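You operate a simulated robot arm through the tools that you are given. There is no shell and no other tool. Be economical: measure what you need, move in short steps, check, and stop when the job is done.

Carry out the task below with a simulated robot arm. There is one attempt and no reset: what you move stays moved.

JOB
Move the oil, paprika and thyme onto the serving tray and wipe the crumbs off the prep top.
Fine: Use the small cloth and put it back. Set down upright: oil bottle, paprika tin, thyme tin. What is to be rubbed or washed off counts as gone when no trace of it is left.
Where things are to end (x, y in the base frame): oil bottle within 0.06 m of [0.34, -0.93]; paprika tin within 0.06 m of [0.45, -0.88]; thyme tin within 0.06 m of [0.52, -0.81].

Only the result counts: the job must be done as asked and must still hold three seconds after the hand-in. Knocking over, shifting, dropping, spilling or breaking anything else fails it. Flat cloth is picked up by pressing the open fingertips on it (5 to 10 N) and closing them slowly along it; thin cloth reads only 2 to 8 mm in the jaws.

ROBOT AND FRAMES
A 7-joint arm with a two-finger parallel gripper, fixed in place. Base frame: the origin is at the foot of the arm, x ahead of it, y to its left, z up; the work surface is at about z = 0.91. Readings come in m, rad, newtons and seconds.
Its first joint turns from -2.601 to 2.601 rad. Payload 3.43 kg.
Tool frame: the origin (TCP) lies between the finger pads and is the grasp point; the fingertips stand 0.03 m ahead of it; z points along the fingers, y is the line along which they close. Largest opening 0.094 m; finger width 0.028, thickness 0.01; the body of the gripper, 0.05 by 0.096 m, starts 0.055 m behind the TCP.
Orientation is that of the tool frame in the base frame, as a unit quaternion [w, x, y, z]. With the fingers straight down and closing along the base's y, the tool's x points along the base's -x, its y along +y and its z along -z.

CONTROLS
- The arm moves only by the tool send_rows. Its argument "steps" is a list that holds one entry, the list of rows, each a list of 7 numbers: the shift along the tool's x, y, z in m, then the turn, a rotation vector about the tool's x, y, z in rad, then the closure, from 0 (fully open) to 1 (shut). In form: [[[dx, dy, dz, ax, ay, az, claw], ...]]. A call has 1 to 20 rows; each row shifts and turns the commanded pose from where the row before left it, along the tool's axes as they then stand. Rows are played at 5 a second. More than 0.05 m and 0.15 rad between two rows, or a gripper value outside its range, and nothing of the call is played. A pose out of reach is approached as far as the arm can. The call stops where the force on the tool passes 40 N (or 10 N more than at its start, if that is more) or the arm is blocked; 0.2 s more then pass. The fingers move at their own pace (about 0.045 m/s each) and stop on an object; they squeeze with about 23 N. The grip force told is the motor's: it shows also when the fingers shut on nothing. Time passes only in rows, and 0.2 s behind the last, so rows that do not move let the fingers close. The reply holds the time, the measured pose of the TCP, the force on the tool along the base axes, the opening and the grip force, in the units named above and with some noise, with the torque about the TCP (base axes, N m) and any sound that the robot's microphone picked up, and new pictures: "pictures" is both (left out), scene, wrist or none.
- Cameras (640 x 400 px; columns grow to the right, rows downward): "scene" is fixed at [0.0508, 0.5004, 1.4983]; the picture's right is [-0.80, -0.60, 0.00], its down [-0.18, 0.24, -0.95] and it looks along [0.57, -0.76, -0.30] (base axes); focal length 366 px, centre (320, 200). "wrist" rides on the gripper at [0.076, 0.014, -0.102] in the tool frame; the picture's right is [-0.18, 0.98, 0.00], its down [-0.75, -0.14, -0.64] and it looks along [-0.63, -0.12, 0.77] (tool axes); focal length 243 px, centre (320, 200). There is no depth. A picture from a camera that has moved, and an enlarged one, comes with that camera's place and axes in the base frame and with its lens.
- close_up(camera, box): a new picture of the part [left, top, right, bottom] of that camera's present view, enlarged. No time passes.
- job_done(): hands the job in; it is judged then, once.

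Work in short steps. Places have to be worked out from the pictures, the camera data and where the tool is seen: move nearer, look again, correct. Check each grasp and each placing, and mend what went wrong. You have 120 turns and 200 pictures in all, those below and enlarged ones among them. Open the gripper and draw the arm clear of the work before you hand the job in, unless the task says otherwise; then end with one line.

The tools are called as name(argument=value, ...) on one line, values as JSON. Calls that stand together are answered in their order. send_rows: Moves the arm, as the interface text tells. Its arguments: {"type":"object","properties":{"steps":{"type":"array","items":{"type":"array","items":{"type":"array","items":{"type":"number"}}}},"pictures":{"type":"string","enum":["both","scene","wrist","none"]}},"required":["steps"]} The other tools are called the same way: close_up (camera, box) takes an enlarged picture of a part of a camera's view; job_done () hands the job in.

At the start:

```text
time: 0.0
ee_pos: [0.8931, -0.4222, 1.1487]
orientation: [0.0, 0.0, 1.0, 0.0]
contact_force: [-0.1, 0.1, -0.9]
torque: [0.01, 0.0, 0.03]
width: 0.094
grasp_force: 0.1
```

scene: 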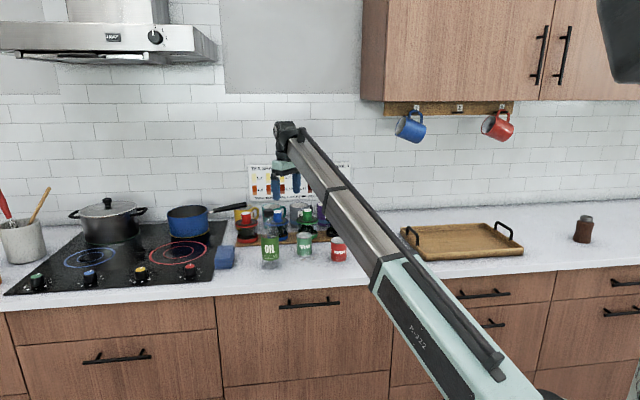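
wrist: 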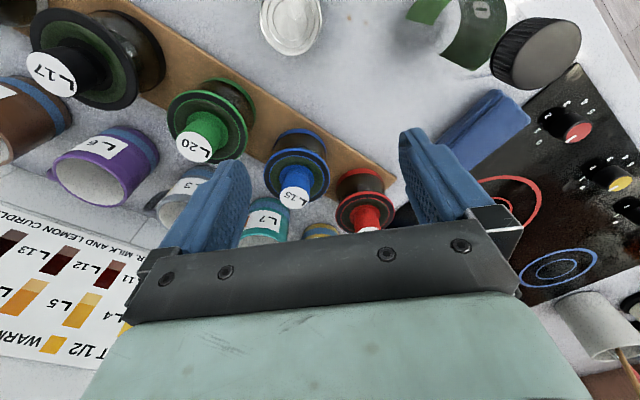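

I'll look closer at the items, the tray and the prep top before moving.

close_up(camera="scene", box=[200, 150, 360, 290])

close_up(camera="scene", box=[380, 180, 640, 300])

close_up(camera="wrist", box=[0, 0, 640, 260])

```text
2.86 times, centred on (280, 220) of scene
camera zoom: at [0.0508, 0.5004, 1.4983], right [-0.8, -0.6, 0.0], down [-0.18, 0.24, -0.95], along [0.57, -0.76, -0.3], focal length 1047 px, centre (434, 143)
```

zoom: 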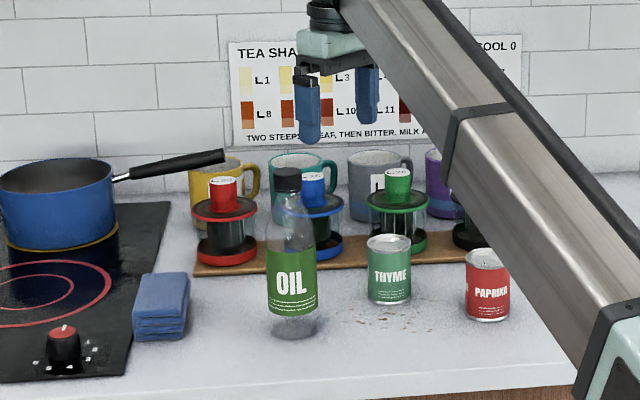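

```text
2.46 times, centred on (510, 240) of scene
camera zoom: at [0.0508, 0.5004, 1.4983], right [-0.8, -0.6, 0.0], down [-0.18, 0.24, -0.95], along [0.57, -0.76, -0.3], focal length 902 px, centre (-148, 102)
```

zoom: 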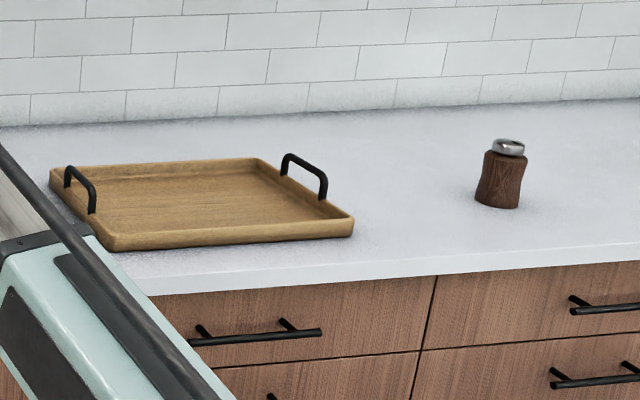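

```text
1.00 times, centred on (320, 130) of wrist (not enlarged: the box is as wide or as high as the picture)
camera zoom: at [0.8164, -0.4068, 1.2517], right [0.18, 0.98, 0.0], down [0.75, -0.14, 0.64], along [0.63, -0.12, -0.77], focal length 243 px, centre (320, 270)
```

zoom: 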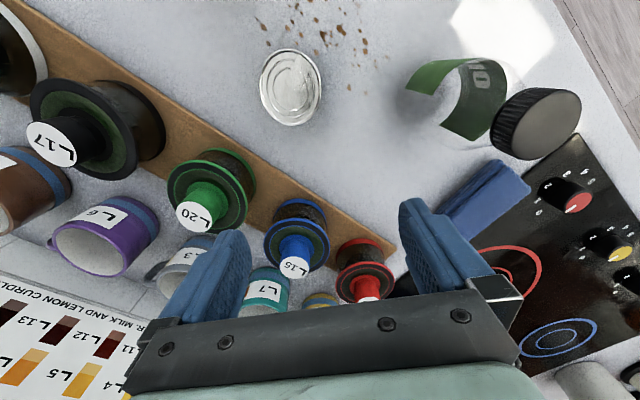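

The layout is clear: the oil bottle is near (0.865, -0.305) with its cap top at about z 1.107, thyme near (0.83, -0.44), paprika near (0.70, -0.48), and the cloth near (1.0, -0.2). I'll rise and move over the bottle cap.

send_rows(steps=[[[0, 0, -0.04, 0, 0, 0, 0], [0, 0, -0.04, 0, 0, 0, 0], [0.01, 0.04, 0, 0, 0, 0, 0], [0.01, 0.04, 0, 0, 0, 0, 0], [0.01, 0.037, 0, 0, 0, 0, 0], [0, 0, 0, 0, 0, 0, 0], [0, 0, 0, 0, 0, 0, 0]]])

```text
time: 0.7
ee_pos: [0.8924, -0.4093, 1.228]
orientation: [0.004, -0.003, 1.0, -0.003]
contact_force: [7.8, 0.5, -12.6]
torque: [-0.3, -0.04, -0.21]
width: 0.0942
grasp_force: 0.0
stopped in row 3: the force on the tool passed its limit at 58 N (the readings are from after the stop); the commanded pose is now the measured one
camera wrist: at [0.8141, -0.3944, 1.3299], right [0.18, 0.98, 0.0], down [0.75, -0.13, 0.65], along [0.64, -0.12, -0.76], focal length 243 px, centre (320, 200)
```

scene: 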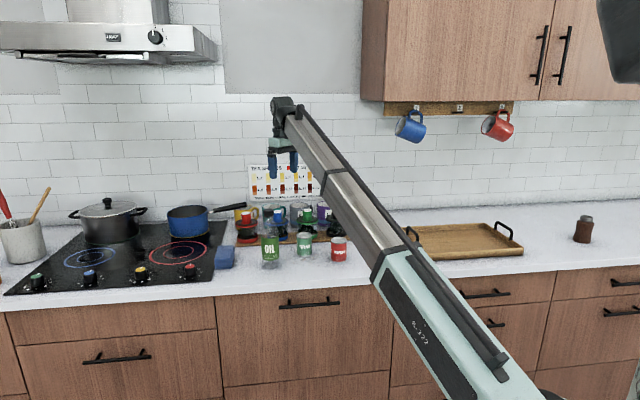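
wrist: 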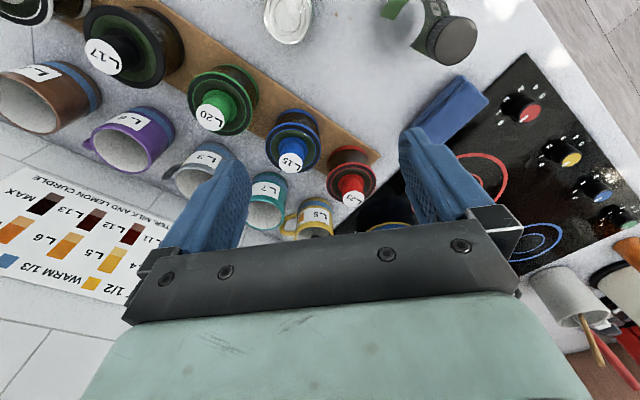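

Nothing appears to touch the arm, so the 58 N reading is probably inertial from the abrupt direction change. I'll check the force at rest and then move more gently.

send_rows(steps=[[[0, 0, 0, 0, 0, 0, 0], [0, 0, 0, 0, 0, 0, 0]]], pictures="none")

send_rows(steps=[[[0.003, 0.008, 0, 0, 0, 0, 0], [0.004, 0.016, 0, 0, 0, 0, 0], [0.005, 0.018, 0, 0, 0, 0, 0], [0.006, 0.022, 0, 0, 0, 0, 0], [0.005, 0.02, 0, 0, 0, 0, 0], [0.003, 0.012, 0, 0, 0, 0, 0], [0.001, 0.006, 0, 0, 0, 0, 0], [0, 0, 0, 0, 0, 0, 0], [0, 0, 0, 0, 0, 0, 0]]])

```text
time: 1.3
ee_pos: [0.8921, -0.4093, 1.2276]
orientation: [0.006, -0.004, 1.0, -0.003]
contact_force: [9.8, -2.7, -19.0]
torque: [-0.19, -0.32, -0.04]
width: 0.0942
grasp_force: 0.1
```

```text
time: 1.8
ee_pos: [0.8877, -0.4, 1.2279]
orientation: [0.006, -0.006, 1.0, -0.003]
contact_force: [7.1, 0.0, -11.2]
torque: [-0.27, -0.05, -0.13]
width: 0.0942
grasp_force: 0.1
stopped in row 2: the force on the tool passed its limit at 44 N (the readings are from after the stop); the commanded pose is now the measured one
camera wrist: at [0.8101, -0.3845, 1.3296], right [0.17, 0.99, -0.01], down [0.75, -0.13, 0.65], along [0.64, -0.12, -0.76], focal length 243 px, centre (320, 200)
```

scene: 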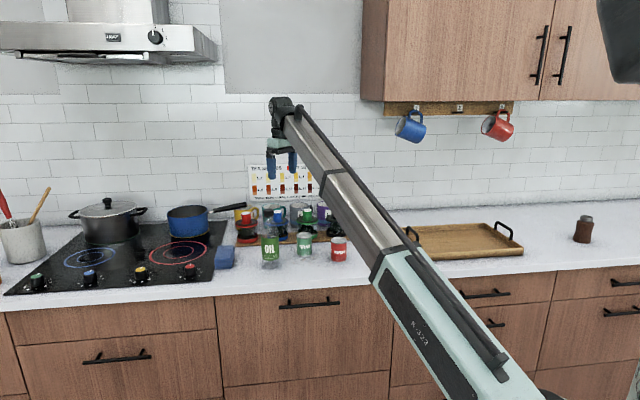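
wrist: 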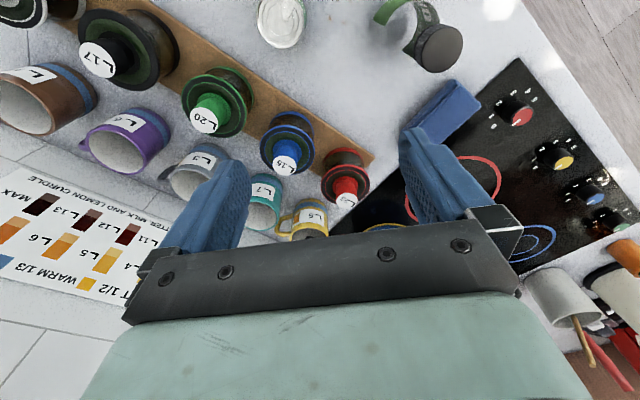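

The static force of about 20 N downward means something above the wrist is really touching. I'll look for it.

close_up(camera="scene", box=[200, 60, 360, 200])

close_up(camera="scene", box=[480, 0, 640, 100])

close_up(camera="scene", box=[320, 200, 640, 400])

```text
2.86 times, centred on (280, 130) of scene
camera zoom: at [0.0508, 0.5004, 1.4983], right [-0.8, -0.6, 0.0], down [-0.18, 0.24, -0.95], along [0.57, -0.76, -0.3], focal length 1047 px, centre (434, 400)
```

zoom: 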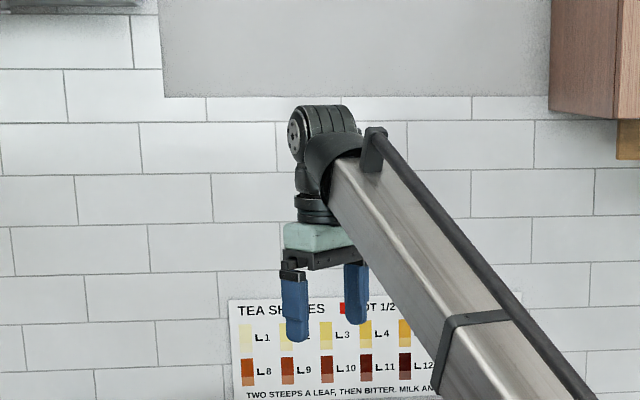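

```text
4.00 times, centred on (560, 50) of scene
camera zoom: at [0.0508, 0.5004, 1.4983], right [-0.8, -0.6, 0.0], down [-0.18, 0.24, -0.95], along [0.57, -0.76, -0.3], focal length 1466 px, centre (-640, 800)
```

zoom: 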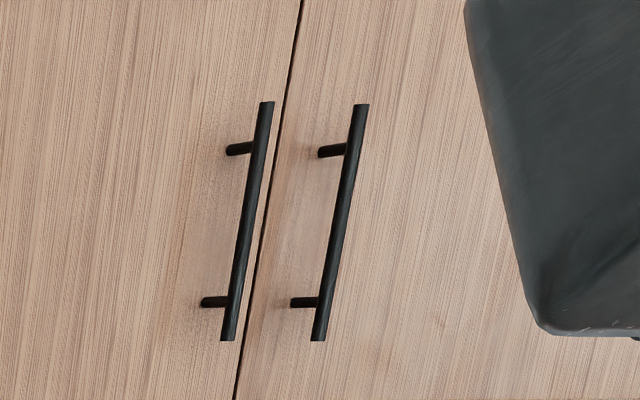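

```text
2.00 times, centred on (480, 300) of scene
camera zoom: at [0.0508, 0.5004, 1.4983], right [-0.8, -0.6, 0.0], down [-0.18, 0.24, -0.95], along [0.57, -0.76, -0.3], focal length 733 px, centre (0, 0)
```

zoom: 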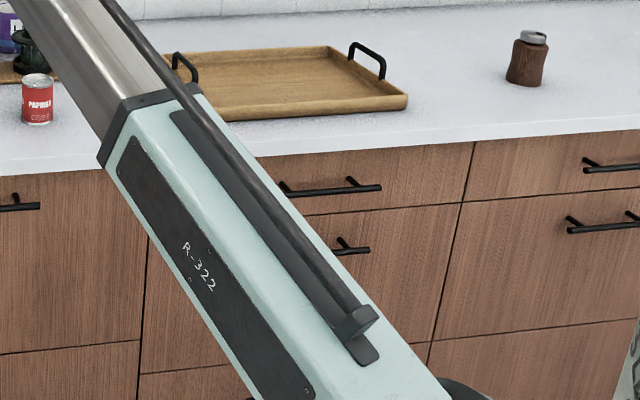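

There's no obstacle in view. The arm looks overstretched, since r is about 0.98 at this height, so I'll pull it radially inward gently and watch the force.

send_rows(steps=[[[0.005, 0.002, 0.002, 0, 0, 0, 0], [0.008, 0.004, 0.003, 0, 0, 0, 0], [0.01, 0.004, 0.003, 0, 0, 0, 0], [0.01, 0.004, 0.003, 0, 0, 0, 0], [0, 0, 0, 0, 0, 0, 0]]], pictures="none")

```text
time: 2.8
ee_pos: [0.8568, -0.387, 1.2167]
orientation: [0.008, -0.006, 1.0, -0.005]
contact_force: [7.8, -3.5, -12.9]
torque: [0.05, -0.12, 0.04]
width: 0.0938
grasp_force: 0.0
stopped in row 5: the force on the tool passed its limit at 42 N (the readings are from after the stop); the commanded pose is now the measured one
```

The force points outward and down, so motion inward and up is what jams. I'll lower slowly, away from the bottle, and see whether it's relieved.

send_rows(steps=[[[0, 0, 0.006, 0, 0, 0, 0], [0, 0, 0.012, 0, 0, 0, 0], [0, 0, 0.012, 0, 0, 0, 0], [0, 0, 0.006, 0, 0, 0, 0], [0, 0, 0, 0, 0, 0, 0], [0, 0, 0, 0, 0, 0, 0]]], pictures="none")

```text
time: 4.2
ee_pos: [0.8571, -0.3865, 1.1813]
orientation: [0.008, -0.005, 1.0, -0.004]
contact_force: [-0.5, 0.1, -0.1]
torque: [-0.01, 0.0, -0.01]
width: 0.0942
grasp_force: 0.0
```

That freed it, so the ceiling here is about z 1.2 and I'll stay at or below 1.17. Next I'll go over the paprika tin and yaw so the fingers close along the counter.

send_rows(steps=[[[0.005, -0.003, 0.008, 0, 0, 0, 0], [0.015, -0.009, 0.012, 0, 0, 0, 0], [0.025, -0.015, 0.01, 0, 0, 0, 0], [0.03, -0.018, 0, 0, 0, 0, 0], [0.03, -0.018, 0, 0, 0, 0, 0], [0.025, -0.015, 0, 0, 0, 0, 0], [0.018, -0.011, 0, 0, 0, 0, 0], [0.009, -0.004, 0, 0, 0, 0.05, 0], [0, 0, 0, 0, 0, 0.1, 0], [0, 0, 0, 0, 0, 0.127, 0], [0, 0, 0, 0, 0, 0.13, 0], [0, 0, 0, 0, 0, 0.13, 0], [0, 0, 0, 0, 0, 0.13, 0], [0, 0, 0, 0, 0, 0.13, 0], [0, 0, 0, 0, 0, 0.09, 0], [0, 0, 0, 0, 0, 0.04, 0], [0, 0, 0, 0, 0, 0, 0], [0, 0, 0, 0, 0, 0, 0]]])

```text
time: 8.0
ee_pos: [0.7018, -0.4829, 1.1498]
orientation: [0.008, 0.442, 0.897, 0.0]
contact_force: [-0.8, 0.3, 0.9]
torque: [-0.01, 0.03, 0.04]
width: 0.0938
grasp_force: 0.1
camera wrist: at [0.6661, -0.4112, 1.2511], right [0.89, 0.45, 0.01], down [0.34, -0.68, 0.65], along [0.3, -0.58, -0.76], focal length 243 px, centre (320, 200)
```

scene: 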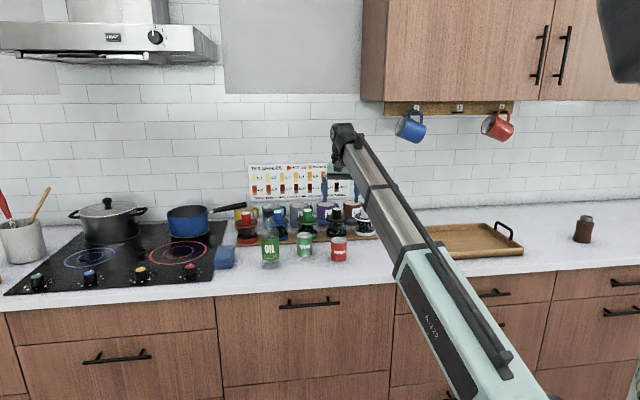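
wrist: 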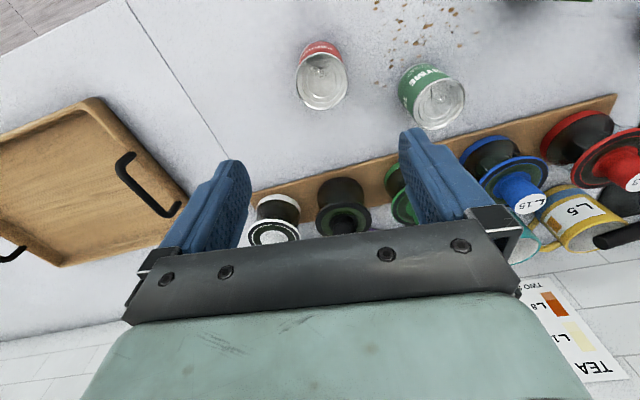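

The estimates agree: paprika's top centre is near (0.704, -0.475) and thyme's near (0.822, -0.437). I'll centre and descend on the paprika.

send_rows(steps=[[[0.003, 0.005, 0.01, 0, 0, 0, 0], [0, 0, 0.02, 0, 0, 0, 0], [0, 0, 0.03, 0, 0, 0, 0], [0, 0, 0.03, 0, 0, 0, 0], [0, 0, 0.02, 0, 0, 0, 0], [0, 0, 0.01, 0, 0, 0, 0], [0, 0, 0, 0, 0, 0, 0]]], pictures="wrist")

```text
time: 9.6
ee_pos: [0.707, -0.477, 1.0288]
orientation: [0.008, 0.441, 0.897, -0.001]
contact_force: [-0.3, 0.9, -0.1]
torque: [-0.02, 0.0, -0.02]
width: 0.0939
grasp_force: 0.1
camera wrist: at [0.6702, -0.4058, 1.1312], right [0.89, 0.45, 0.01], down [0.34, -0.68, 0.65], along [0.3, -0.58, -0.76], focal length 243 px, centre (320, 200)
```

wrist: 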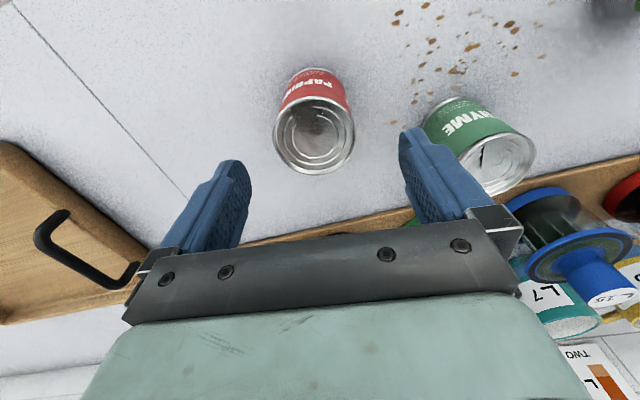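

The tin is about 6 mm off centre. I'll correct, descend to z≈0.962 and close.

send_rows(steps=[[[0.004, -0.001, 0.01, 0, 0, 0, 0], [0.003, -0.001, 0.02, 0, 0, 0, 0], [0, 0, 0.02, 0, 0, 0, 0], [0, 0, 0.012, 0, 0, 0, 0], [0, 0, 0.004, 0, 0, 0, 0], [0, 0, 0, 0, 0, 0, 0.3], [0, 0, 0, 0, 0, 0, 0.6], [0, 0, 0, 0, 0, 0, 0.9], [0, 0, 0, 0, 0, 0, 0.9], [0, 0, 0, 0, 0, 0, 0.9]]], pictures="wrist")

```text
time: 11.8
ee_pos: [0.7016, -0.4724, 0.9635]
orientation: [0.007, 0.442, 0.897, 0.0]
contact_force: [0.6, -0.3, -0.9]
torque: [-0.04, 0.0, 0.01]
width: 0.0538
grasp_force: 22.8
camera wrist: at [0.665, -0.402, 1.0653], right [0.89, 0.45, 0.01], down [0.34, -0.68, 0.65], along [0.3, -0.58, -0.76], focal length 243 px, centre (320, 200)
```

wrist: 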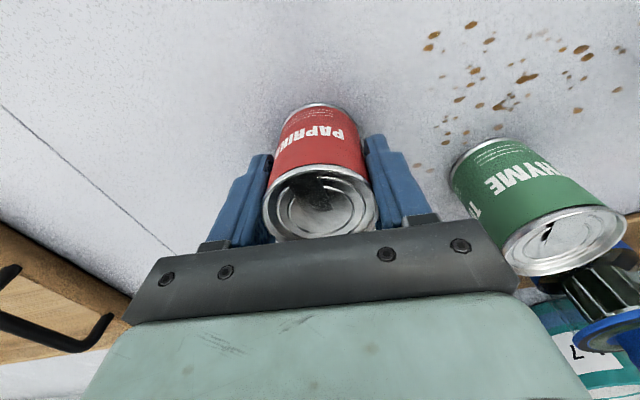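

I have the paprika, with the jaws reading 54 mm. I'll lift it and carry it toward the tray at (0.44, -0.86).

send_rows(steps=[[[0, 0, -0.01, 0, 0, 0, 0.9], [0, 0, -0.025, 0, 0, 0, 0.9], [0, 0, -0.03, 0, 0, 0, 0.9], [0, 0, -0.03, 0, 0, 0, 0.9], [0, 0, -0.02, 0, 0, 0, 0.9], [0, 0, -0.01, 0, 0, 0, 0.9], [-0.0033, -0.01, 0, 0, 0, 0, 0.9], [-0.0067, -0.02, 0, 0, 0, 0, 0.9], [-0.01, -0.03, 0, 0, 0, 0, 0.9], [-0.0133, -0.04, 0, 0, 0, 0, 0.9], [-0.0133, -0.04, 0, 0, 0, 0, 0.9], [-0.0133, -0.04, 0, 0, 0, 0, 0.9], [-0.0133, -0.04, 0, 0, 0, 0, 0.9], [-0.0133, -0.04, 0, 0, 0, 0, 0.9], [-0.0133, -0.04, 0, 0, 0, 0, 0.9], [-0.0133, -0.04, 0, 0, 0, 0, 0.9], [-0.0133, -0.04, 0, 0, 0, 0, 0.9], [-0.01, -0.03, 0, 0, 0, 0, 0.9], [-0.0067, -0.02, 0, 0, 0, 0, 0.9], [-0.0047, -0.014, 0, 0, 0, 0, 0.9]]])

```text
time: 16.0
ee_pos: [0.4367, -0.8612, 1.0875]
orientation: [0.008, 0.441, 0.897, 0.001]
contact_force: [-1.1, -0.3, -0.2]
torque: [-0.02, -0.02, 0.01]
width: 0.0095
grasp_force: 0.0
camera wrist: at [0.4005, -0.7894, 1.1894], right [0.89, 0.45, 0.01], down [0.34, -0.68, 0.65], along [0.3, -0.58, -0.76], focal length 243 px, centre (320, 200)
```

scene: 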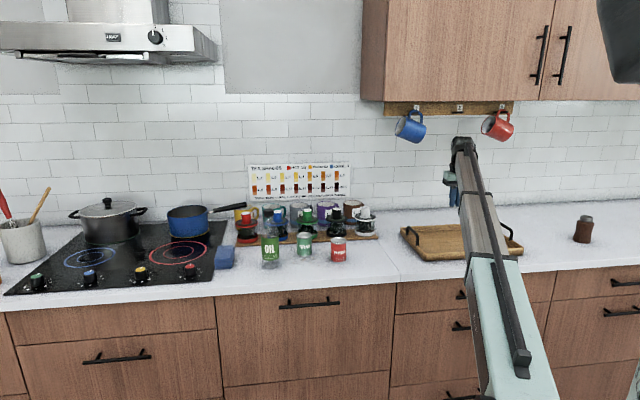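
wrist: 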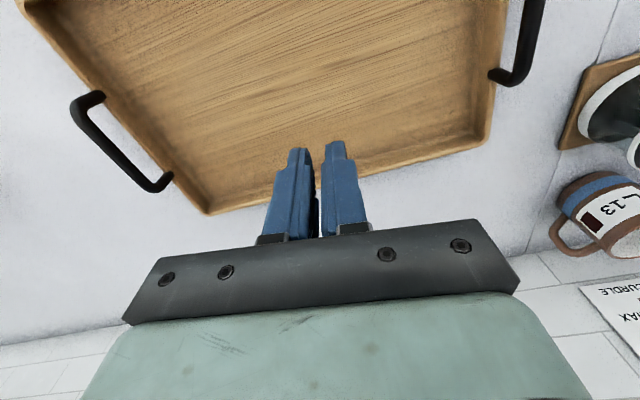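

The fingers are empty: the paprika slipped out, and it seems to still be standing where it was. I'll check it, and learn the tray's layout from this view too.

close_up(camera="scene", box=[200, 190, 400, 290])

```text
3.20 times, centred on (300, 240) of scene
camera zoom: at [0.0508, 0.5004, 1.4983], right [-0.8, -0.6, 0.0], down [-0.18, 0.24, -0.95], along [0.57, -0.76, -0.3], focal length 1172 px, centre (384, 72)
```

zoom: 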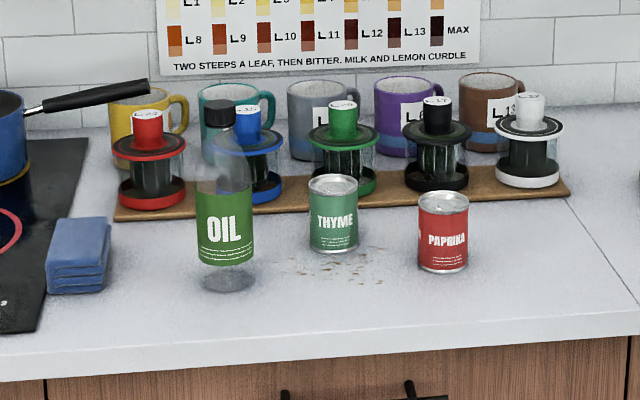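

The paprika still stands upright in place. I'll go back to it, grip lower and fully closed, and lift slowly this time.

send_rows(steps=[[[0.0033, 0.01, 0, 0, 0, 0, 0], [0.0067, 0.02, 0, 0, 0, 0, 0], [0.01, 0.03, 0, 0, 0, 0, 0], [0.0133, 0.04, 0, 0, 0, 0, 0], [0.0133, 0.04, 0, 0, 0, 0, 0], [0.0133, 0.04, 0, 0, 0, 0, 0], [0.0133, 0.04, 0, 0, 0, 0, 0], [0.0133, 0.04, 0, 0, 0, 0, 0], [0.0133, 0.04, 0, 0, 0, 0, 0], [0.0133, 0.04, 0, 0, 0, 0, 0], [0.0133, 0.04, 0, 0, 0, 0, 0], [0.01, 0.033, 0, 0, 0, 0, 0], [0.0067, 0.02, 0, 0, 0, 0, 0], [0.003, 0.01, 0, 0, 0, 0, 0], [0, 0, 0, 0, 0, 0, 0], [0, 0, 0, 0, 0, 0, 0]]], pictures="wrist")

```text
time: 19.4
ee_pos: [0.6995, -0.4724, 1.0882]
orientation: [0.007, 0.441, 0.897, 0.0]
contact_force: [0.5, 0.1, -0.1]
torque: [0.0, -0.05, -0.01]
width: 0.0938
grasp_force: 0.1
camera wrist: at [0.663, -0.4018, 1.1909], right [0.89, 0.45, 0.01], down [0.34, -0.68, 0.65], along [0.3, -0.58, -0.76], focal length 243 px, centre (320, 200)
```

wrist: 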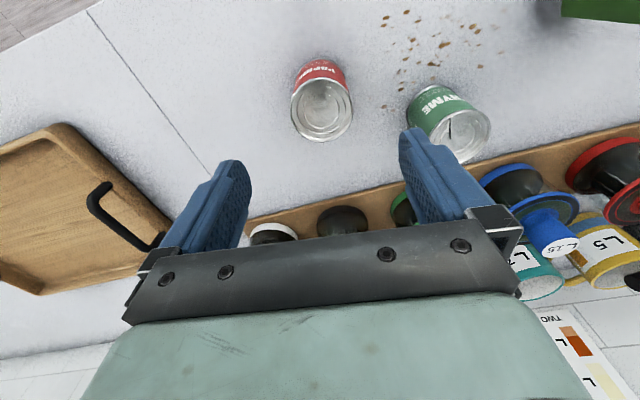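

It's centred. I'll descend to z≈0.95, close fully and make a slow test lift.

send_rows(steps=[[[0, 0, 0.01, 0, 0, 0, 0], [0, 0, 0.025, 0, 0, 0, 0], [0, 0, 0.03, 0, 0, 0, 0], [0, 0, 0.03, 0, 0, 0, 0], [0, 0, 0.025, 0, 0, 0, 0], [0, 0, 0.013, 0, 0, 0, 0], [0, 0, 0.005, 0, 0, 0, 0], [0, 0, 0, 0, 0, 0, 0.3], [0, 0, 0, 0, 0, 0, 0.6], [0, 0, 0, 0, 0, 0, 1], [0, 0, 0, 0, 0, 0, 1], [0, 0, 0, 0, 0, 0, 1], [0, 0, -0.003, 0, 0, 0, 1], [0, 0, -0.005, 0, 0, 0, 1], [0, 0, -0.006, 0, 0, 0, 1], [0, 0, -0.006, 0, 0, 0, 1], [0, 0, 0, 0, 0, 0, 1]]], pictures="wrist")

```text
time: 23.0
ee_pos: [0.7007, -0.4747, 0.9714]
orientation: [0.007, 0.442, 0.897, -0.001]
contact_force: [-0.1, -0.5, -0.3]
torque: [-0.01, 0.03, -0.01]
width: 0.0538
grasp_force: 22.6
camera wrist: at [0.665, -0.4039, 1.0729], right [0.89, 0.45, 0.01], down [0.34, -0.68, 0.65], along [0.3, -0.58, -0.76], focal length 243 px, centre (320, 200)
```

wrist: 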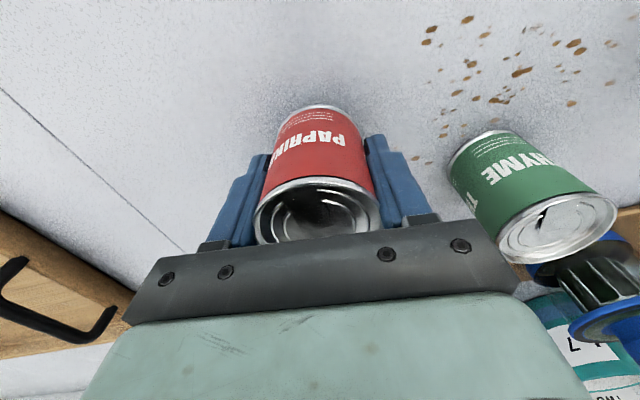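

The tin top sits closer to the gripper, so it is lifted. I'll raise it further gently and check the width.

send_rows(steps=[[[0, 0, -0.006, 0, 0, 0, 1], [0, 0, -0.012, 0, 0, 0, 1], [0, 0, -0.018, 0, 0, 0, 1], [0, 0, -0.02, 0, 0, 0, 1], [0, 0, -0.02, 0, 0, 0, 1], [0, 0, -0.018, 0, 0, 0, 1], [0, 0, -0.012, 0, 0, 0, 1], [0, 0, -0.006, 0, 0, 0, 1], [0, 0, 0, 0, 0, 0, 1]]], pictures="wrist")

```text
time: 25.0
ee_pos: [0.6991, -0.4742, 1.0822]
orientation: [0.007, 0.442, 0.897, -0.001]
contact_force: [-0.3, 0.2, -1.4]
torque: [0.02, -0.01, -0.04]
width: 0.0537
grasp_force: 23.0
camera wrist: at [0.6625, -0.4039, 1.1843], right [0.89, 0.45, 0.01], down [0.34, -0.68, 0.65], along [0.3, -0.58, -0.76], focal length 243 px, centre (320, 200)
```

wrist: 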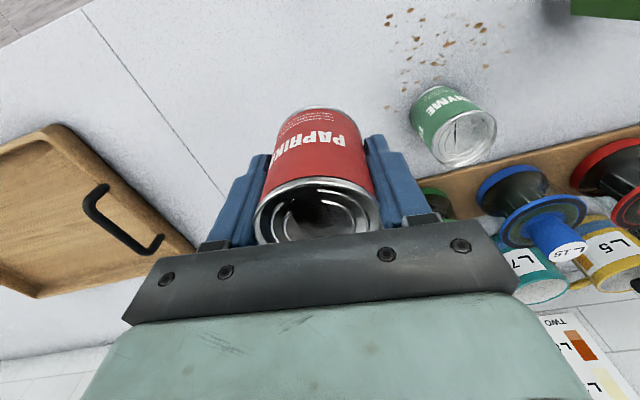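

It's held firmly. I'll carry it smoothly to the tray.

send_rows(steps=[[[-0.0027, -0.008, 0, 0, 0, 0, 1], [-0.0054, -0.016, 0, 0, 0, 0, 1], [-0.0074, -0.022, 0, 0, 0, 0, 1], [-0.0091, -0.027, 0, 0, 0, 0, 1], [-0.0091, -0.027, 0, 0, 0, 0, 1], [-0.0091, -0.027, 0, 0, 0, 0, 1], [-0.0091, -0.027, 0, 0, 0, 0, 1], [-0.0091, -0.027, 0, 0, 0, 0, 1], [-0.0091, -0.027, 0, 0, 0, 0, 1], [-0.0091, -0.027, 0, 0, 0, 0, 1], [-0.0091, -0.027, 0, 0, 0, 0, 1], [-0.0091, -0.027, 0, 0, 0, 0, 1], [-0.0091, -0.027, 0, 0, 0, 0, 1], [-0.0091, -0.027, 0, 0, 0, 0, 1], [-0.0091, -0.027, 0, 0, 0, 0, 1], [-0.0091, -0.027, 0, 0, 0, 0, 1], [-0.0074, -0.022, 0, 0, 0, 0, 1], [-0.0044, -0.013, 0, 0, 0, 0, 1], [-0.0027, -0.008, 0, 0, 0, 0, 1], [0, 0, 0, 0, 0, 0, 1]]], pictures="wrist")

```text
time: 29.2
ee_pos: [0.4422, -0.8621, 1.0819]
orientation: [0.008, 0.441, 0.898, 0.0]
contact_force: [0.3, 0.1, 0.1]
torque: [0.0, 0.02, -0.05]
width: 0.0533
grasp_force: 23.7
camera wrist: at [0.406, -0.7898, 1.1825], right [0.89, 0.45, 0.01], down [0.34, -0.68, 0.65], along [0.3, -0.58, -0.76], focal length 243 px, centre (320, 200)
```

wrist: 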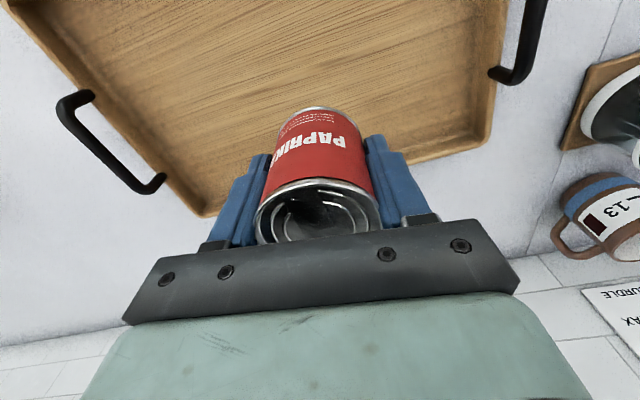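

It's well inside the tray outline. I'll lower to just above the tray floor, then inch down until contact shows.

send_rows(steps=[[[0, 0, 0.008, 0, 0, 0, 1], [0, 0, 0.016, 0, 0, 0, 1], [0, 0, 0.022, 0, 0, 0, 1], [0, 0, 0.022, 0, 0, 0, 1], [0, 0, 0.02, 0, 0, 0, 1], [0, 0, 0.012, 0, 0, 0, 1], [0, 0, 0.006, 0, 0, 0, 1], [0, 0, 0.003, 0, 0, 0, 1], [0, 0, 0, 0, 0, 0, 1]]], pictures="none")

send_rows(steps=[[[0, 0, 0.002, 0, 0, 0, 1], [0, 0, 0.002, 0, 0, 0, 1], [0, 0, 0.002, 0, 0, 0, 1], [0, 0, 0, 0, 0, 0, 1]]], pictures="none")

```text
time: 31.2
ee_pos: [0.4442, -0.8631, 0.9719]
orientation: [0.008, 0.441, 0.897, 0.0]
contact_force: [-1.3, -0.2, -1.4]
torque: [0.03, 0.03, 0.01]
width: 0.0532
grasp_force: 23.2
```

```text
time: 32.2
ee_pos: [0.4415, -0.8611, 0.9657]
orientation: [0.007, 0.441, 0.897, 0.0]
contact_force: [-0.1, 0.6, -1.1]
torque: [0.02, -0.01, -0.06]
width: 0.0534
grasp_force: 23.3
```

send_rows(steps=[[[0, 0, 0.002, 0, 0, 0, 1], [0, 0, 0, 0, 0, 0, 1]]], pictures="none")

send_rows(steps=[[[0, 0, 0.002, 0, 0, 0, 1], [0, 0, 0, 0, 0, 0, 1]]], pictures="none")

send_rows(steps=[[[0, 0, 0.001, 0, 0, 0, 1], [0, 0, 0, 0, 0, 0, 1]]], pictures="none")

```text
time: 32.8
ee_pos: [0.4429, -0.8614, 0.9649]
orientation: [0.008, 0.442, 0.897, 0.001]
contact_force: [0.5, 0.3, -0.7]
torque: [0.0, -0.02, -0.02]
width: 0.0533
grasp_force: 22.5
```

```text
time: 33.4
ee_pos: [0.4432, -0.8614, 0.9633]
orientation: [0.007, 0.441, 0.897, 0.0]
contact_force: [-0.1, -0.3, 0.2]
torque: [-0.02, 0.03, -0.02]
width: 0.0534
grasp_force: 22.4
```

```text
time: 34.0
ee_pos: [0.4429, -0.8617, 0.9622]
orientation: [0.008, 0.441, 0.898, -0.001]
contact_force: [0.3, -0.1, -1.1]
torque: [0.0, 0.01, 0.02]
width: 0.0534
grasp_force: 22.8
```

There's no contact yet, so I'll keep inching down.

send_rows(steps=[[[0, 0, 0.002, 0, 0, 0, 1], [0, 0, 0, 0, 0, 0, 1]]], pictures="none")

send_rows(steps=[[[0, 0, 0.002, 0, 0, 0, 1], [0, 0, 0, 0, 0, 0, 1]]], pictures="wrist")

```text
time: 34.6
ee_pos: [0.4429, -0.8609, 0.96]
orientation: [0.008, 0.441, 0.897, -0.001]
contact_force: [-0.1, 0.4, -1.0]
torque: [-0.02, 0.0, 0.0]
width: 0.0534
grasp_force: 22.6
```

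```text
time: 35.2
ee_pos: [0.444, -0.8603, 0.958]
orientation: [0.008, 0.441, 0.897, 0.0]
contact_force: [-0.5, 0.6, -0.4]
torque: [0.04, -0.01, -0.02]
width: 0.0534
grasp_force: 22.6
camera wrist: at [0.4068, -0.7904, 1.0593], right [0.89, 0.45, 0.01], down [0.34, -0.68, 0.65], along [0.3, -0.58, -0.76], focal length 243 px, centre (320, 200)
```

wrist: 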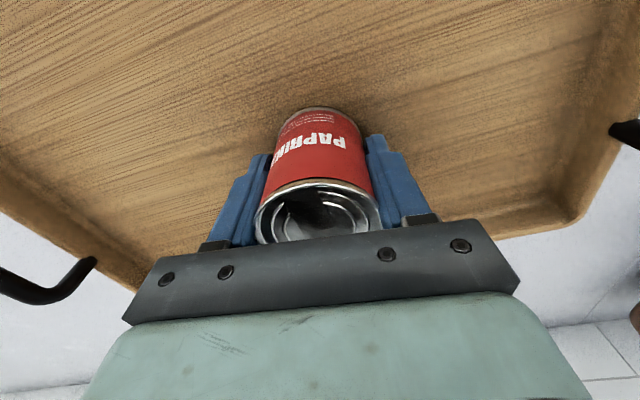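

It's very close to the floor by the shadow. I'll take a few more millimetres.

send_rows(steps=[[[0, 0, 0.0015, 0, 0, 0, 1], [0, 0, 0, 0, 0, 0, 1]]], pictures="none")

send_rows(steps=[[[0, 0, 0.0015, 0, 0, 0, 1], [0, 0, 0, 0, 0, 0, 1]]], pictures="none")

send_rows(steps=[[[0, 0, 0.0015, 0, 0, 0, 1], [0, 0, 0, 0, 0, 0, 1]]], pictures="none")

```text
time: 35.8
ee_pos: [0.4432, -0.8612, 0.9567]
orientation: [0.008, 0.441, 0.897, 0.0]
contact_force: [1.1, 0.4, 1.8]
torque: [-0.02, 0.05, 0.04]
width: 0.0535
grasp_force: 23.3
```

```text
time: 36.4
ee_pos: [0.4432, -0.861, 0.9565]
orientation: [0.008, 0.442, 0.897, -0.001]
contact_force: [1.9, -2.7, 17.0]
torque: [-0.09, 0.37, 0.04]
width: 0.0533
grasp_force: 22.7
```

```text
time: 37.0
ee_pos: [0.4421, -0.8613, 0.9542]
orientation: [0.008, 0.441, 0.897, -0.001]
contact_force: [0.8, -4.2, 23.2]
torque: [-0.11, 0.39, 0.04]
width: 0.0536
grasp_force: 23.3
```

That's firm contact at about z 0.957. I'll ease up 2 mm, open gently, and lift off.

send_rows(steps=[[[0, 0, -0.0025, 0, 0, 0, 1], [0, 0, 0, 0, 0, 0, 0.4], [0, 0, 0, 0, 0, 0, 0.3], [0, 0, 0, 0, 0, 0, 0.2], [0, 0, 0, 0, 0, 0, 0.15], [0, 0, -0.008, 0, 0, 0, 0.15], [0, 0, -0.02, 0, 0, 0, 0.15], [0, 0, -0.03, 0, 0, 0, 0.15], [0, 0, -0.03, 0, 0, 0, 0.15], [0, 0, -0.025, 0, 0, 0, 0.15], [0, 0, -0.012, 0, 0, 0, 0.15], [0, 0, 0, 0, 0, 0, 0]]])

```text
time: 39.6
ee_pos: [0.4412, -0.8608, 1.081]
orientation: [0.008, 0.442, 0.897, 0.0]
contact_force: [0.5, -0.1, 0.6]
torque: [-0.02, 0.0, 0.02]
width: 0.0939
grasp_force: 0.1
camera wrist: at [0.4054, -0.7898, 1.183], right [0.89, 0.45, 0.01], down [0.34, -0.68, 0.65], along [0.3, -0.58, -0.76], focal length 243 px, centre (320, 200)
```

scene: 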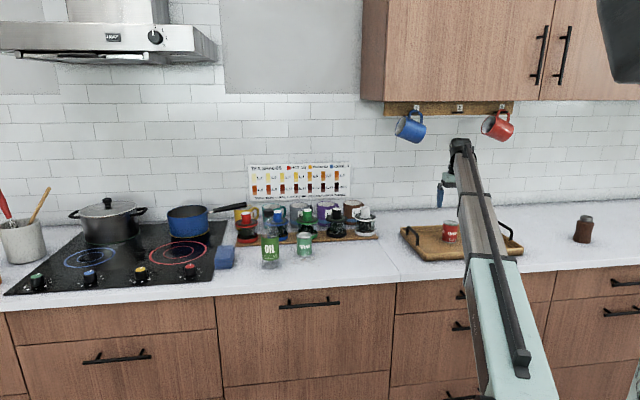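
wrist: 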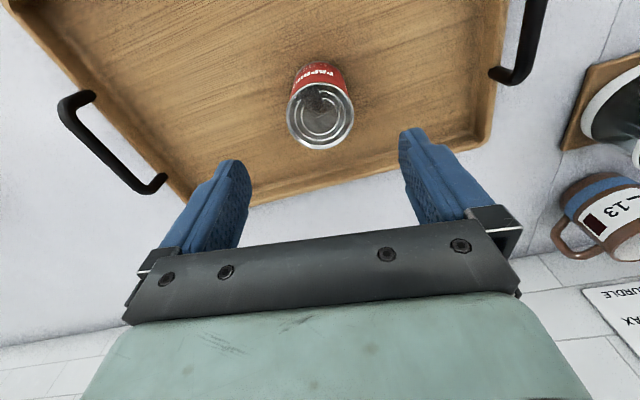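

The paprika is standing at about (0.44, -0.86). Next is the thyme near (0.822, -0.437).

send_rows(steps=[[[0.0019, 0.01, 0, 0, 0, 0, 0], [0.0037, 0.02, 0, 0, 0, 0, 0], [0.0052, 0.028, 0, 0, 0, 0, 0], [0.0058, 0.031, 0, 0, 0, 0, 0], [0.0058, 0.031, 0, 0, 0, 0, 0], [0.0058, 0.031, 0, 0, 0, 0, 0], [0.0058, 0.031, 0, 0, 0, 0, 0], [0.0058, 0.031, 0, 0, 0, 0, 0], [0.0058, 0.031, 0, 0, 0, 0, 0], [0.0058, 0.031, 0, 0, 0, 0, 0], [0.0058, 0.031, 0, 0, 0, 0, 0], [0.0058, 0.031, 0, 0, 0, 0, 0], [0.0058, 0.031, 0, 0, 0, 0, 0], [0.0058, 0.031, 0, 0, 0, 0, 0], [0.0058, 0.031, 0, 0, 0, 0, 0], [0.0058, 0.031, 0, 0, 0, 0, 0], [0.0058, 0.031, 0, 0, 0, 0, 0], [0.0058, 0.031, 0, 0, 0, 0, 0], [0.0037, 0.02, 0, 0, 0, 0, 0], [0.003, 0.017, 0, 0, 0, 0, 0]]], pictures="none")

send_rows(steps=[[[0, 0, 0, 0, 0, 0, 0]]], pictures="wrist")

```text
time: 43.8
ee_pos: [0.8212, -0.4353, 1.0832]
orientation: [0.008, 0.442, 0.897, -0.001]
contact_force: [0.6, 0.3, -0.1]
torque: [-0.01, -0.01, -0.02]
width: 0.0942
grasp_force: 0.1
```

```text
time: 44.2
ee_pos: [0.8221, -0.4359, 1.0819]
orientation: [0.008, 0.442, 0.897, -0.001]
contact_force: [0.5, 0.2, -0.2]
torque: [-0.03, -0.01, 0.0]
width: 0.0942
grasp_force: 0.0
camera wrist: at [0.7844, -0.3645, 1.1843], right [0.89, 0.45, 0.01], down [0.34, -0.68, 0.65], along [0.3, -0.58, -0.76], focal length 243 px, centre (320, 200)
```

wrist: 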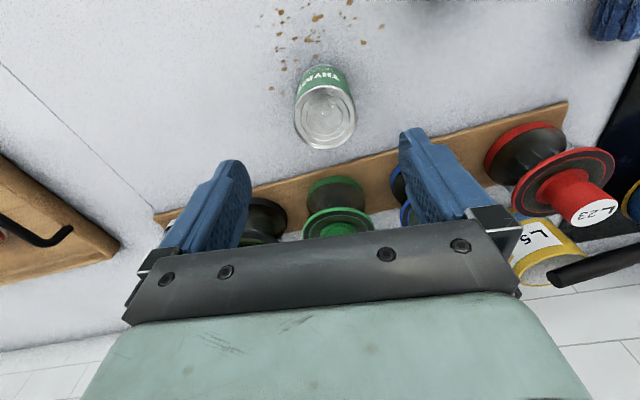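

The thyme is nearly centred. I'll adjust 4 mm, descend, grip and test-lift.

send_rows(steps=[[[-0.002, 0.002, 0.01, 0, 0, 0, 0], [-0.001, 0.002, 0.025, 0, 0, 0, 0], [0, 0, 0.03, 0, 0, 0, 0], [0, 0, 0.03, 0, 0, 0, 0], [0, 0, 0.022, 0, 0, 0, 0], [0, 0, 0.01, 0, 0, 0, 0], [0, 0, 0.004, 0, 0, 0, 0], [0, 0, 0, 0, 0, 0, 0.3], [0, 0, 0, 0, 0, 0, 0.6], [0, 0, 0, 0, 0, 0, 1], [0, 0, 0, 0, 0, 0, 1], [0, 0, 0, 0, 0, 0, 1], [0, 0, -0.003, 0, 0, 0, 1], [0, 0, -0.006, 0, 0, 0, 1], [0, 0, -0.01, 0, 0, 0, 1], [0, 0, -0.01, 0, 0, 0, 1], [0, 0, -0.006, 0, 0, 0, 1], [0, 0, 0, 0, 0, 0, 1]]], pictures="wrist")

```text
time: 48.0
ee_pos: [0.8277, -0.4357, 0.9868]
orientation: [0.008, 0.442, 0.897, -0.001]
contact_force: [-0.4, 0.2, -1.2]
torque: [-0.02, -0.02, 0.02]
width: 0.0533
grasp_force: 22.9
camera wrist: at [0.791, -0.3655, 1.088], right [0.89, 0.45, 0.01], down [0.34, -0.68, 0.65], along [0.3, -0.58, -0.76], focal length 243 px, centre (320, 200)
```

wrist: 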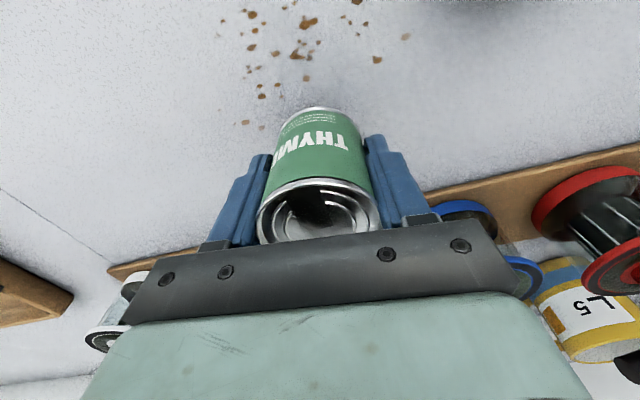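

The thyme is held. I'll lift it and carry it to about (0.517, -0.812).

send_rows(steps=[[[0, 0, -0.006, 0, 0, 0, 1], [0, 0, -0.014, 0, 0, 0, 1], [0, 0, -0.02, 0, 0, 0, 1], [0, 0, -0.02, 0, 0, 0, 1], [0, 0, -0.02, 0, 0, 0, 1], [0, 0, -0.014, 0, 0, 0, 1], [0, 0, -0.006, 0, 0, 0, 1], [0, 0, 0, 0, 0, 0, 1]]], pictures="none")

send_rows(steps=[[[-0.0018, -0.008, 0, 0, 0, 0, 1], [-0.0037, -0.016, 0, 0, 0, 0, 1], [-0.005, -0.022, 0, 0, 0, 0, 1], [-0.0064, -0.028, 0, 0, 0, 0, 1], [-0.0064, -0.028, 0, 0, 0, 0, 1], [-0.0064, -0.028, 0, 0, 0, 0, 1], [-0.0064, -0.028, 0, 0, 0, 0, 1], [-0.0064, -0.028, 0, 0, 0, 0, 1], [-0.0064, -0.028, 0, 0, 0, 0, 1], [-0.0064, -0.028, 0, 0, 0, 0, 1], [-0.0064, -0.028, 0, 0, 0, 0, 1], [-0.0064, -0.028, 0, 0, 0, 0, 1], [-0.0064, -0.028, 0, 0, 0, 0, 1], [-0.0064, -0.028, 0, 0, 0, 0, 1], [-0.0064, -0.028, 0, 0, 0, 0, 1], [-0.0064, -0.028, 0, 0, 0, 0, 1], [-0.0064, -0.028, 0, 0, 0, 0, 1], [-0.005, -0.022, 0, 0, 0, 0, 1], [-0.0027, -0.012, 0, 0, 0, 0, 1], [-0.001, -0.005, 0, 0, 0, 0, 1]]], pictures="wrist")

```text
time: 49.8
ee_pos: [0.8264, -0.4344, 1.087]
orientation: [0.008, 0.442, 0.897, 0.0]
contact_force: [-0.6, -0.6, -0.9]
torque: [0.01, 0.01, 0.02]
width: 0.0532
grasp_force: 22.9
```

```text
time: 54.0
ee_pos: [0.5145, -0.8127, 1.0867]
orientation: [0.007, 0.441, 0.897, 0.0]
contact_force: [0.8, 0.3, 0.1]
torque: [0.02, -0.01, -0.02]
width: 0.0535
grasp_force: 23.0
camera wrist: at [0.478, -0.7413, 1.1877], right [0.89, 0.45, 0.01], down [0.34, -0.68, 0.65], along [0.3, -0.58, -0.76], focal length 243 px, centre (320, 200)
```

wrist: 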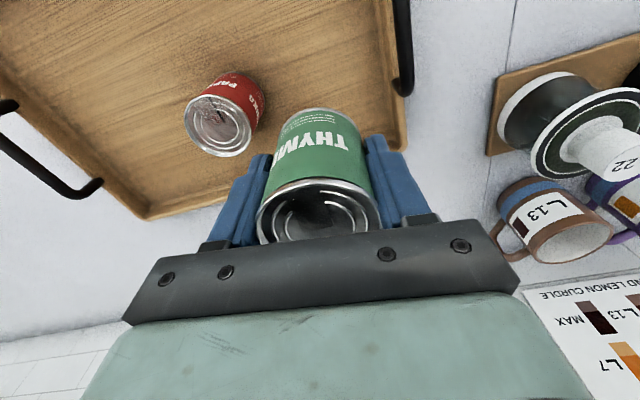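

The clearances to the paprika and the tray wall look fine. I'll lower it.

send_rows(steps=[[[0, 0, 0.008, 0, 0, 0, 1], [0, 0, 0.016, 0, 0, 0, 1], [0, 0, 0.022, 0, 0, 0, 1], [0, 0, 0.022, 0, 0, 0, 1], [0, 0, 0.022, 0, 0, 0, 1], [0, 0, 0.018, 0, 0, 0, 1], [0, 0, 0.01, 0, 0, 0, 1], [0, 0, 0.005, 0, 0, 0, 1], [0, 0, 0, 0, 0, 0, 1]]], pictures="none")

send_rows(steps=[[[0, 0, 0.002, 0, 0, 0, 1], [0, 0, 0.002, 0, 0, 0, 1], [0, 0, 0, 0, 0, 0, 1]]], pictures="none")

send_rows(steps=[[[0, 0, 0.0015, 0, 0, 0, 1], [0, 0, 0, 0, 0, 0, 1]]], pictures="wrist")

```text
time: 56.0
ee_pos: [0.5168, -0.8121, 0.9624]
orientation: [0.008, 0.441, 0.897, 0.0]
contact_force: [-0.2, -0.6, -0.3]
torque: [0.01, -0.01, -0.04]
width: 0.0533
grasp_force: 23.1
```

```text
time: 56.8
ee_pos: [0.5169, -0.8135, 0.9589]
orientation: [0.009, 0.441, 0.897, 0.0]
contact_force: [0.6, 0.3, 0.2]
torque: [0.06, 0.0, -0.02]
width: 0.053
grasp_force: 23.3
```

```text
time: 57.4
ee_pos: [0.517, -0.8134, 0.9579]
orientation: [0.008, 0.442, 0.897, 0.0]
contact_force: [2.3, 2.5, 14.4]
torque: [0.03, 0.27, -0.02]
width: 0.0531
grasp_force: 22.9
camera wrist: at [0.4802, -0.7426, 1.0595], right [0.89, 0.45, 0.01], down [0.34, -0.68, 0.65], along [0.3, -0.58, -0.76], focal length 243 px, centre (320, 200)
```

wrist: 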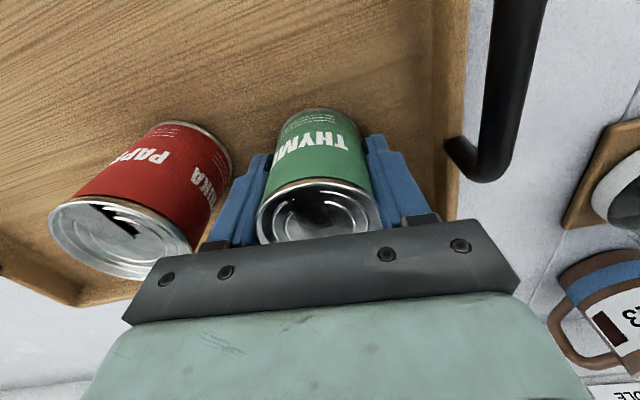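

Contact. I'll release with a small opening so the left finger doesn't push the paprika, then rise.

send_rows(steps=[[[0, 0, -0.001, 0, 0, 0, 0.45], [0, 0, 0, 0, 0, 0, 0.38], [0, 0, 0, 0, 0, 0, 0.34], [0, 0, 0, 0, 0, 0, 0.34], [0, 0, -0.008, 0, 0, 0, 0.34], [0, 0, -0.02, 0, 0, 0, 0.34], [0, 0, -0.03, 0, 0, 0, 0.34], [0, 0, -0.03, 0, 0, 0, 0.34], [0, 0, -0.025, 0, 0, 0, 0.34], [0, 0, -0.012, 0, 0, 0, 0.34], [0, 0, 0, 0, 0, 0, 0.34]]], pictures="wrist")

```text
time: 59.8
ee_pos: [0.5157, -0.8118, 1.0827]
orientation: [0.008, 0.442, 0.897, 0.001]
contact_force: [0.6, 0.3, -0.2]
torque: [0.05, 0.03, -0.02]
width: 0.0619
grasp_force: 0.0
camera wrist: at [0.4791, -0.7416, 1.1853], right [0.89, 0.45, 0.01], down [0.34, -0.68, 0.65], along [0.3, -0.58, -0.76], focal length 243 px, centre (320, 200)
```

wrist: 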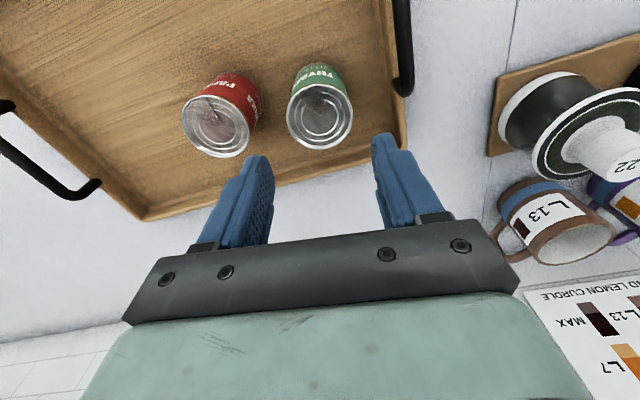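

Both tins stand in place. Next is the oil bottle: I'll rise to about 1.155 and move over its cap near (0.862, -0.304).

send_rows(steps=[[[0.0033, 0.01, -0.008, 0, 0, 0, 0], [0.0066, 0.02, -0.015, 0, 0, 0, 0], [0.0092, 0.028, -0.018, 0, 0, 0, 0], [0.0109, 0.033, -0.018, 0, 0, 0, 0], [0.0109, 0.033, -0.012, 0, 0, 0, 0], [0.0109, 0.033, -0.004, 0, 0, 0, 0], [0.0109, 0.033, 0, 0, 0, 0, 0], [0.0109, 0.033, 0, 0, 0, 0, 0], [0.0109, 0.033, 0, 0, 0, 0, 0], [0.0109, 0.033, 0, 0, 0, 0, 0], [0.0109, 0.033, 0, 0, 0, 0, 0], [0.0109, 0.033, 0, 0, 0, 0, 0], [0.0109, 0.033, 0, 0, 0, 0, 0], [0.0109, 0.033, 0, 0, 0, 0, 0], [0.0109, 0.033, 0, 0, 0, 0, 0], [0.0109, 0.033, 0, 0, 0, 0, 0], [0.0092, 0.028, 0, 0, 0, 0, 0], [0.0049, 0.02, 0, 0, 0, 0, 0], [0.003, 0.009, 0, 0, 0, 0, 0], [0, 0, 0, 0, 0, 0, 0]]])

```text
time: 64.0
ee_pos: [0.8367, -0.3409, 1.1588]
orientation: [0.008, 0.442, 0.897, 0.001]
contact_force: [-0.3, 0.0, -0.1]
torque: [-0.01, -0.02, 0.05]
width: 0.0939
grasp_force: 0.0
camera wrist: at [0.8001, -0.27, 1.2611], right [0.89, 0.45, 0.01], down [0.34, -0.68, 0.65], along [0.3, -0.58, -0.76], focal length 243 px, centre (320, 200)
```

scene: 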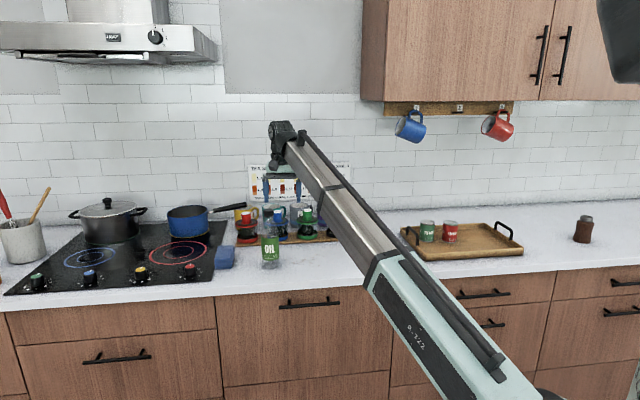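
wrist: 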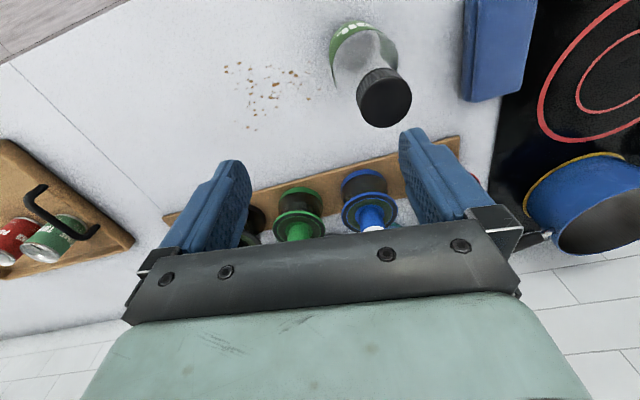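

The cap is at about (0.860, -0.296). I'll move onto it and descend so the tips straddle the cap and neck.

send_rows(steps=[[[0.005, 0.012, 0, 0, 0, 0, 0], [0.008, 0.017, 0, 0, 0, 0, 0], [0.006, 0.012, 0, 0, 0, 0, 0], [0.003, 0.005, 0, 0, 0, 0, 0], [0, 0, 0.008, 0, 0, 0, 0], [0, 0, 0.008, 0, 0, 0, 0], [0, 0, 0, 0, 0, 0, 0]]], pictures="wrist")

```text
time: 65.6
ee_pos: [0.86, -0.2939, 1.1429]
orientation: [0.009, 0.441, 0.897, -0.001]
contact_force: [0.4, 0.6, -0.4]
torque: [-0.01, -0.02, -0.01]
width: 0.0941
grasp_force: 0.0
camera wrist: at [0.8232, -0.2223, 1.245], right [0.89, 0.45, 0.01], down [0.34, -0.68, 0.65], along [0.3, -0.58, -0.76], focal length 243 px, centre (320, 200)
```

wrist: 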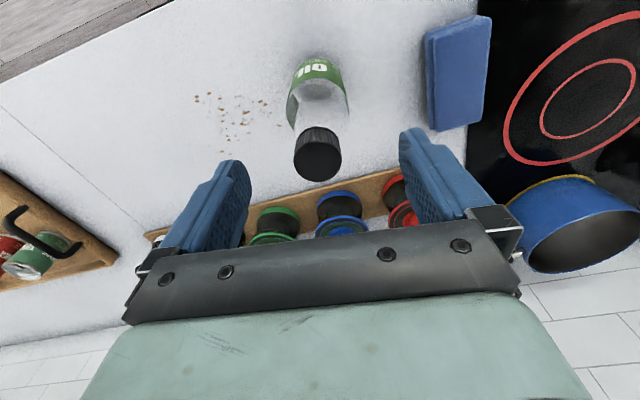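

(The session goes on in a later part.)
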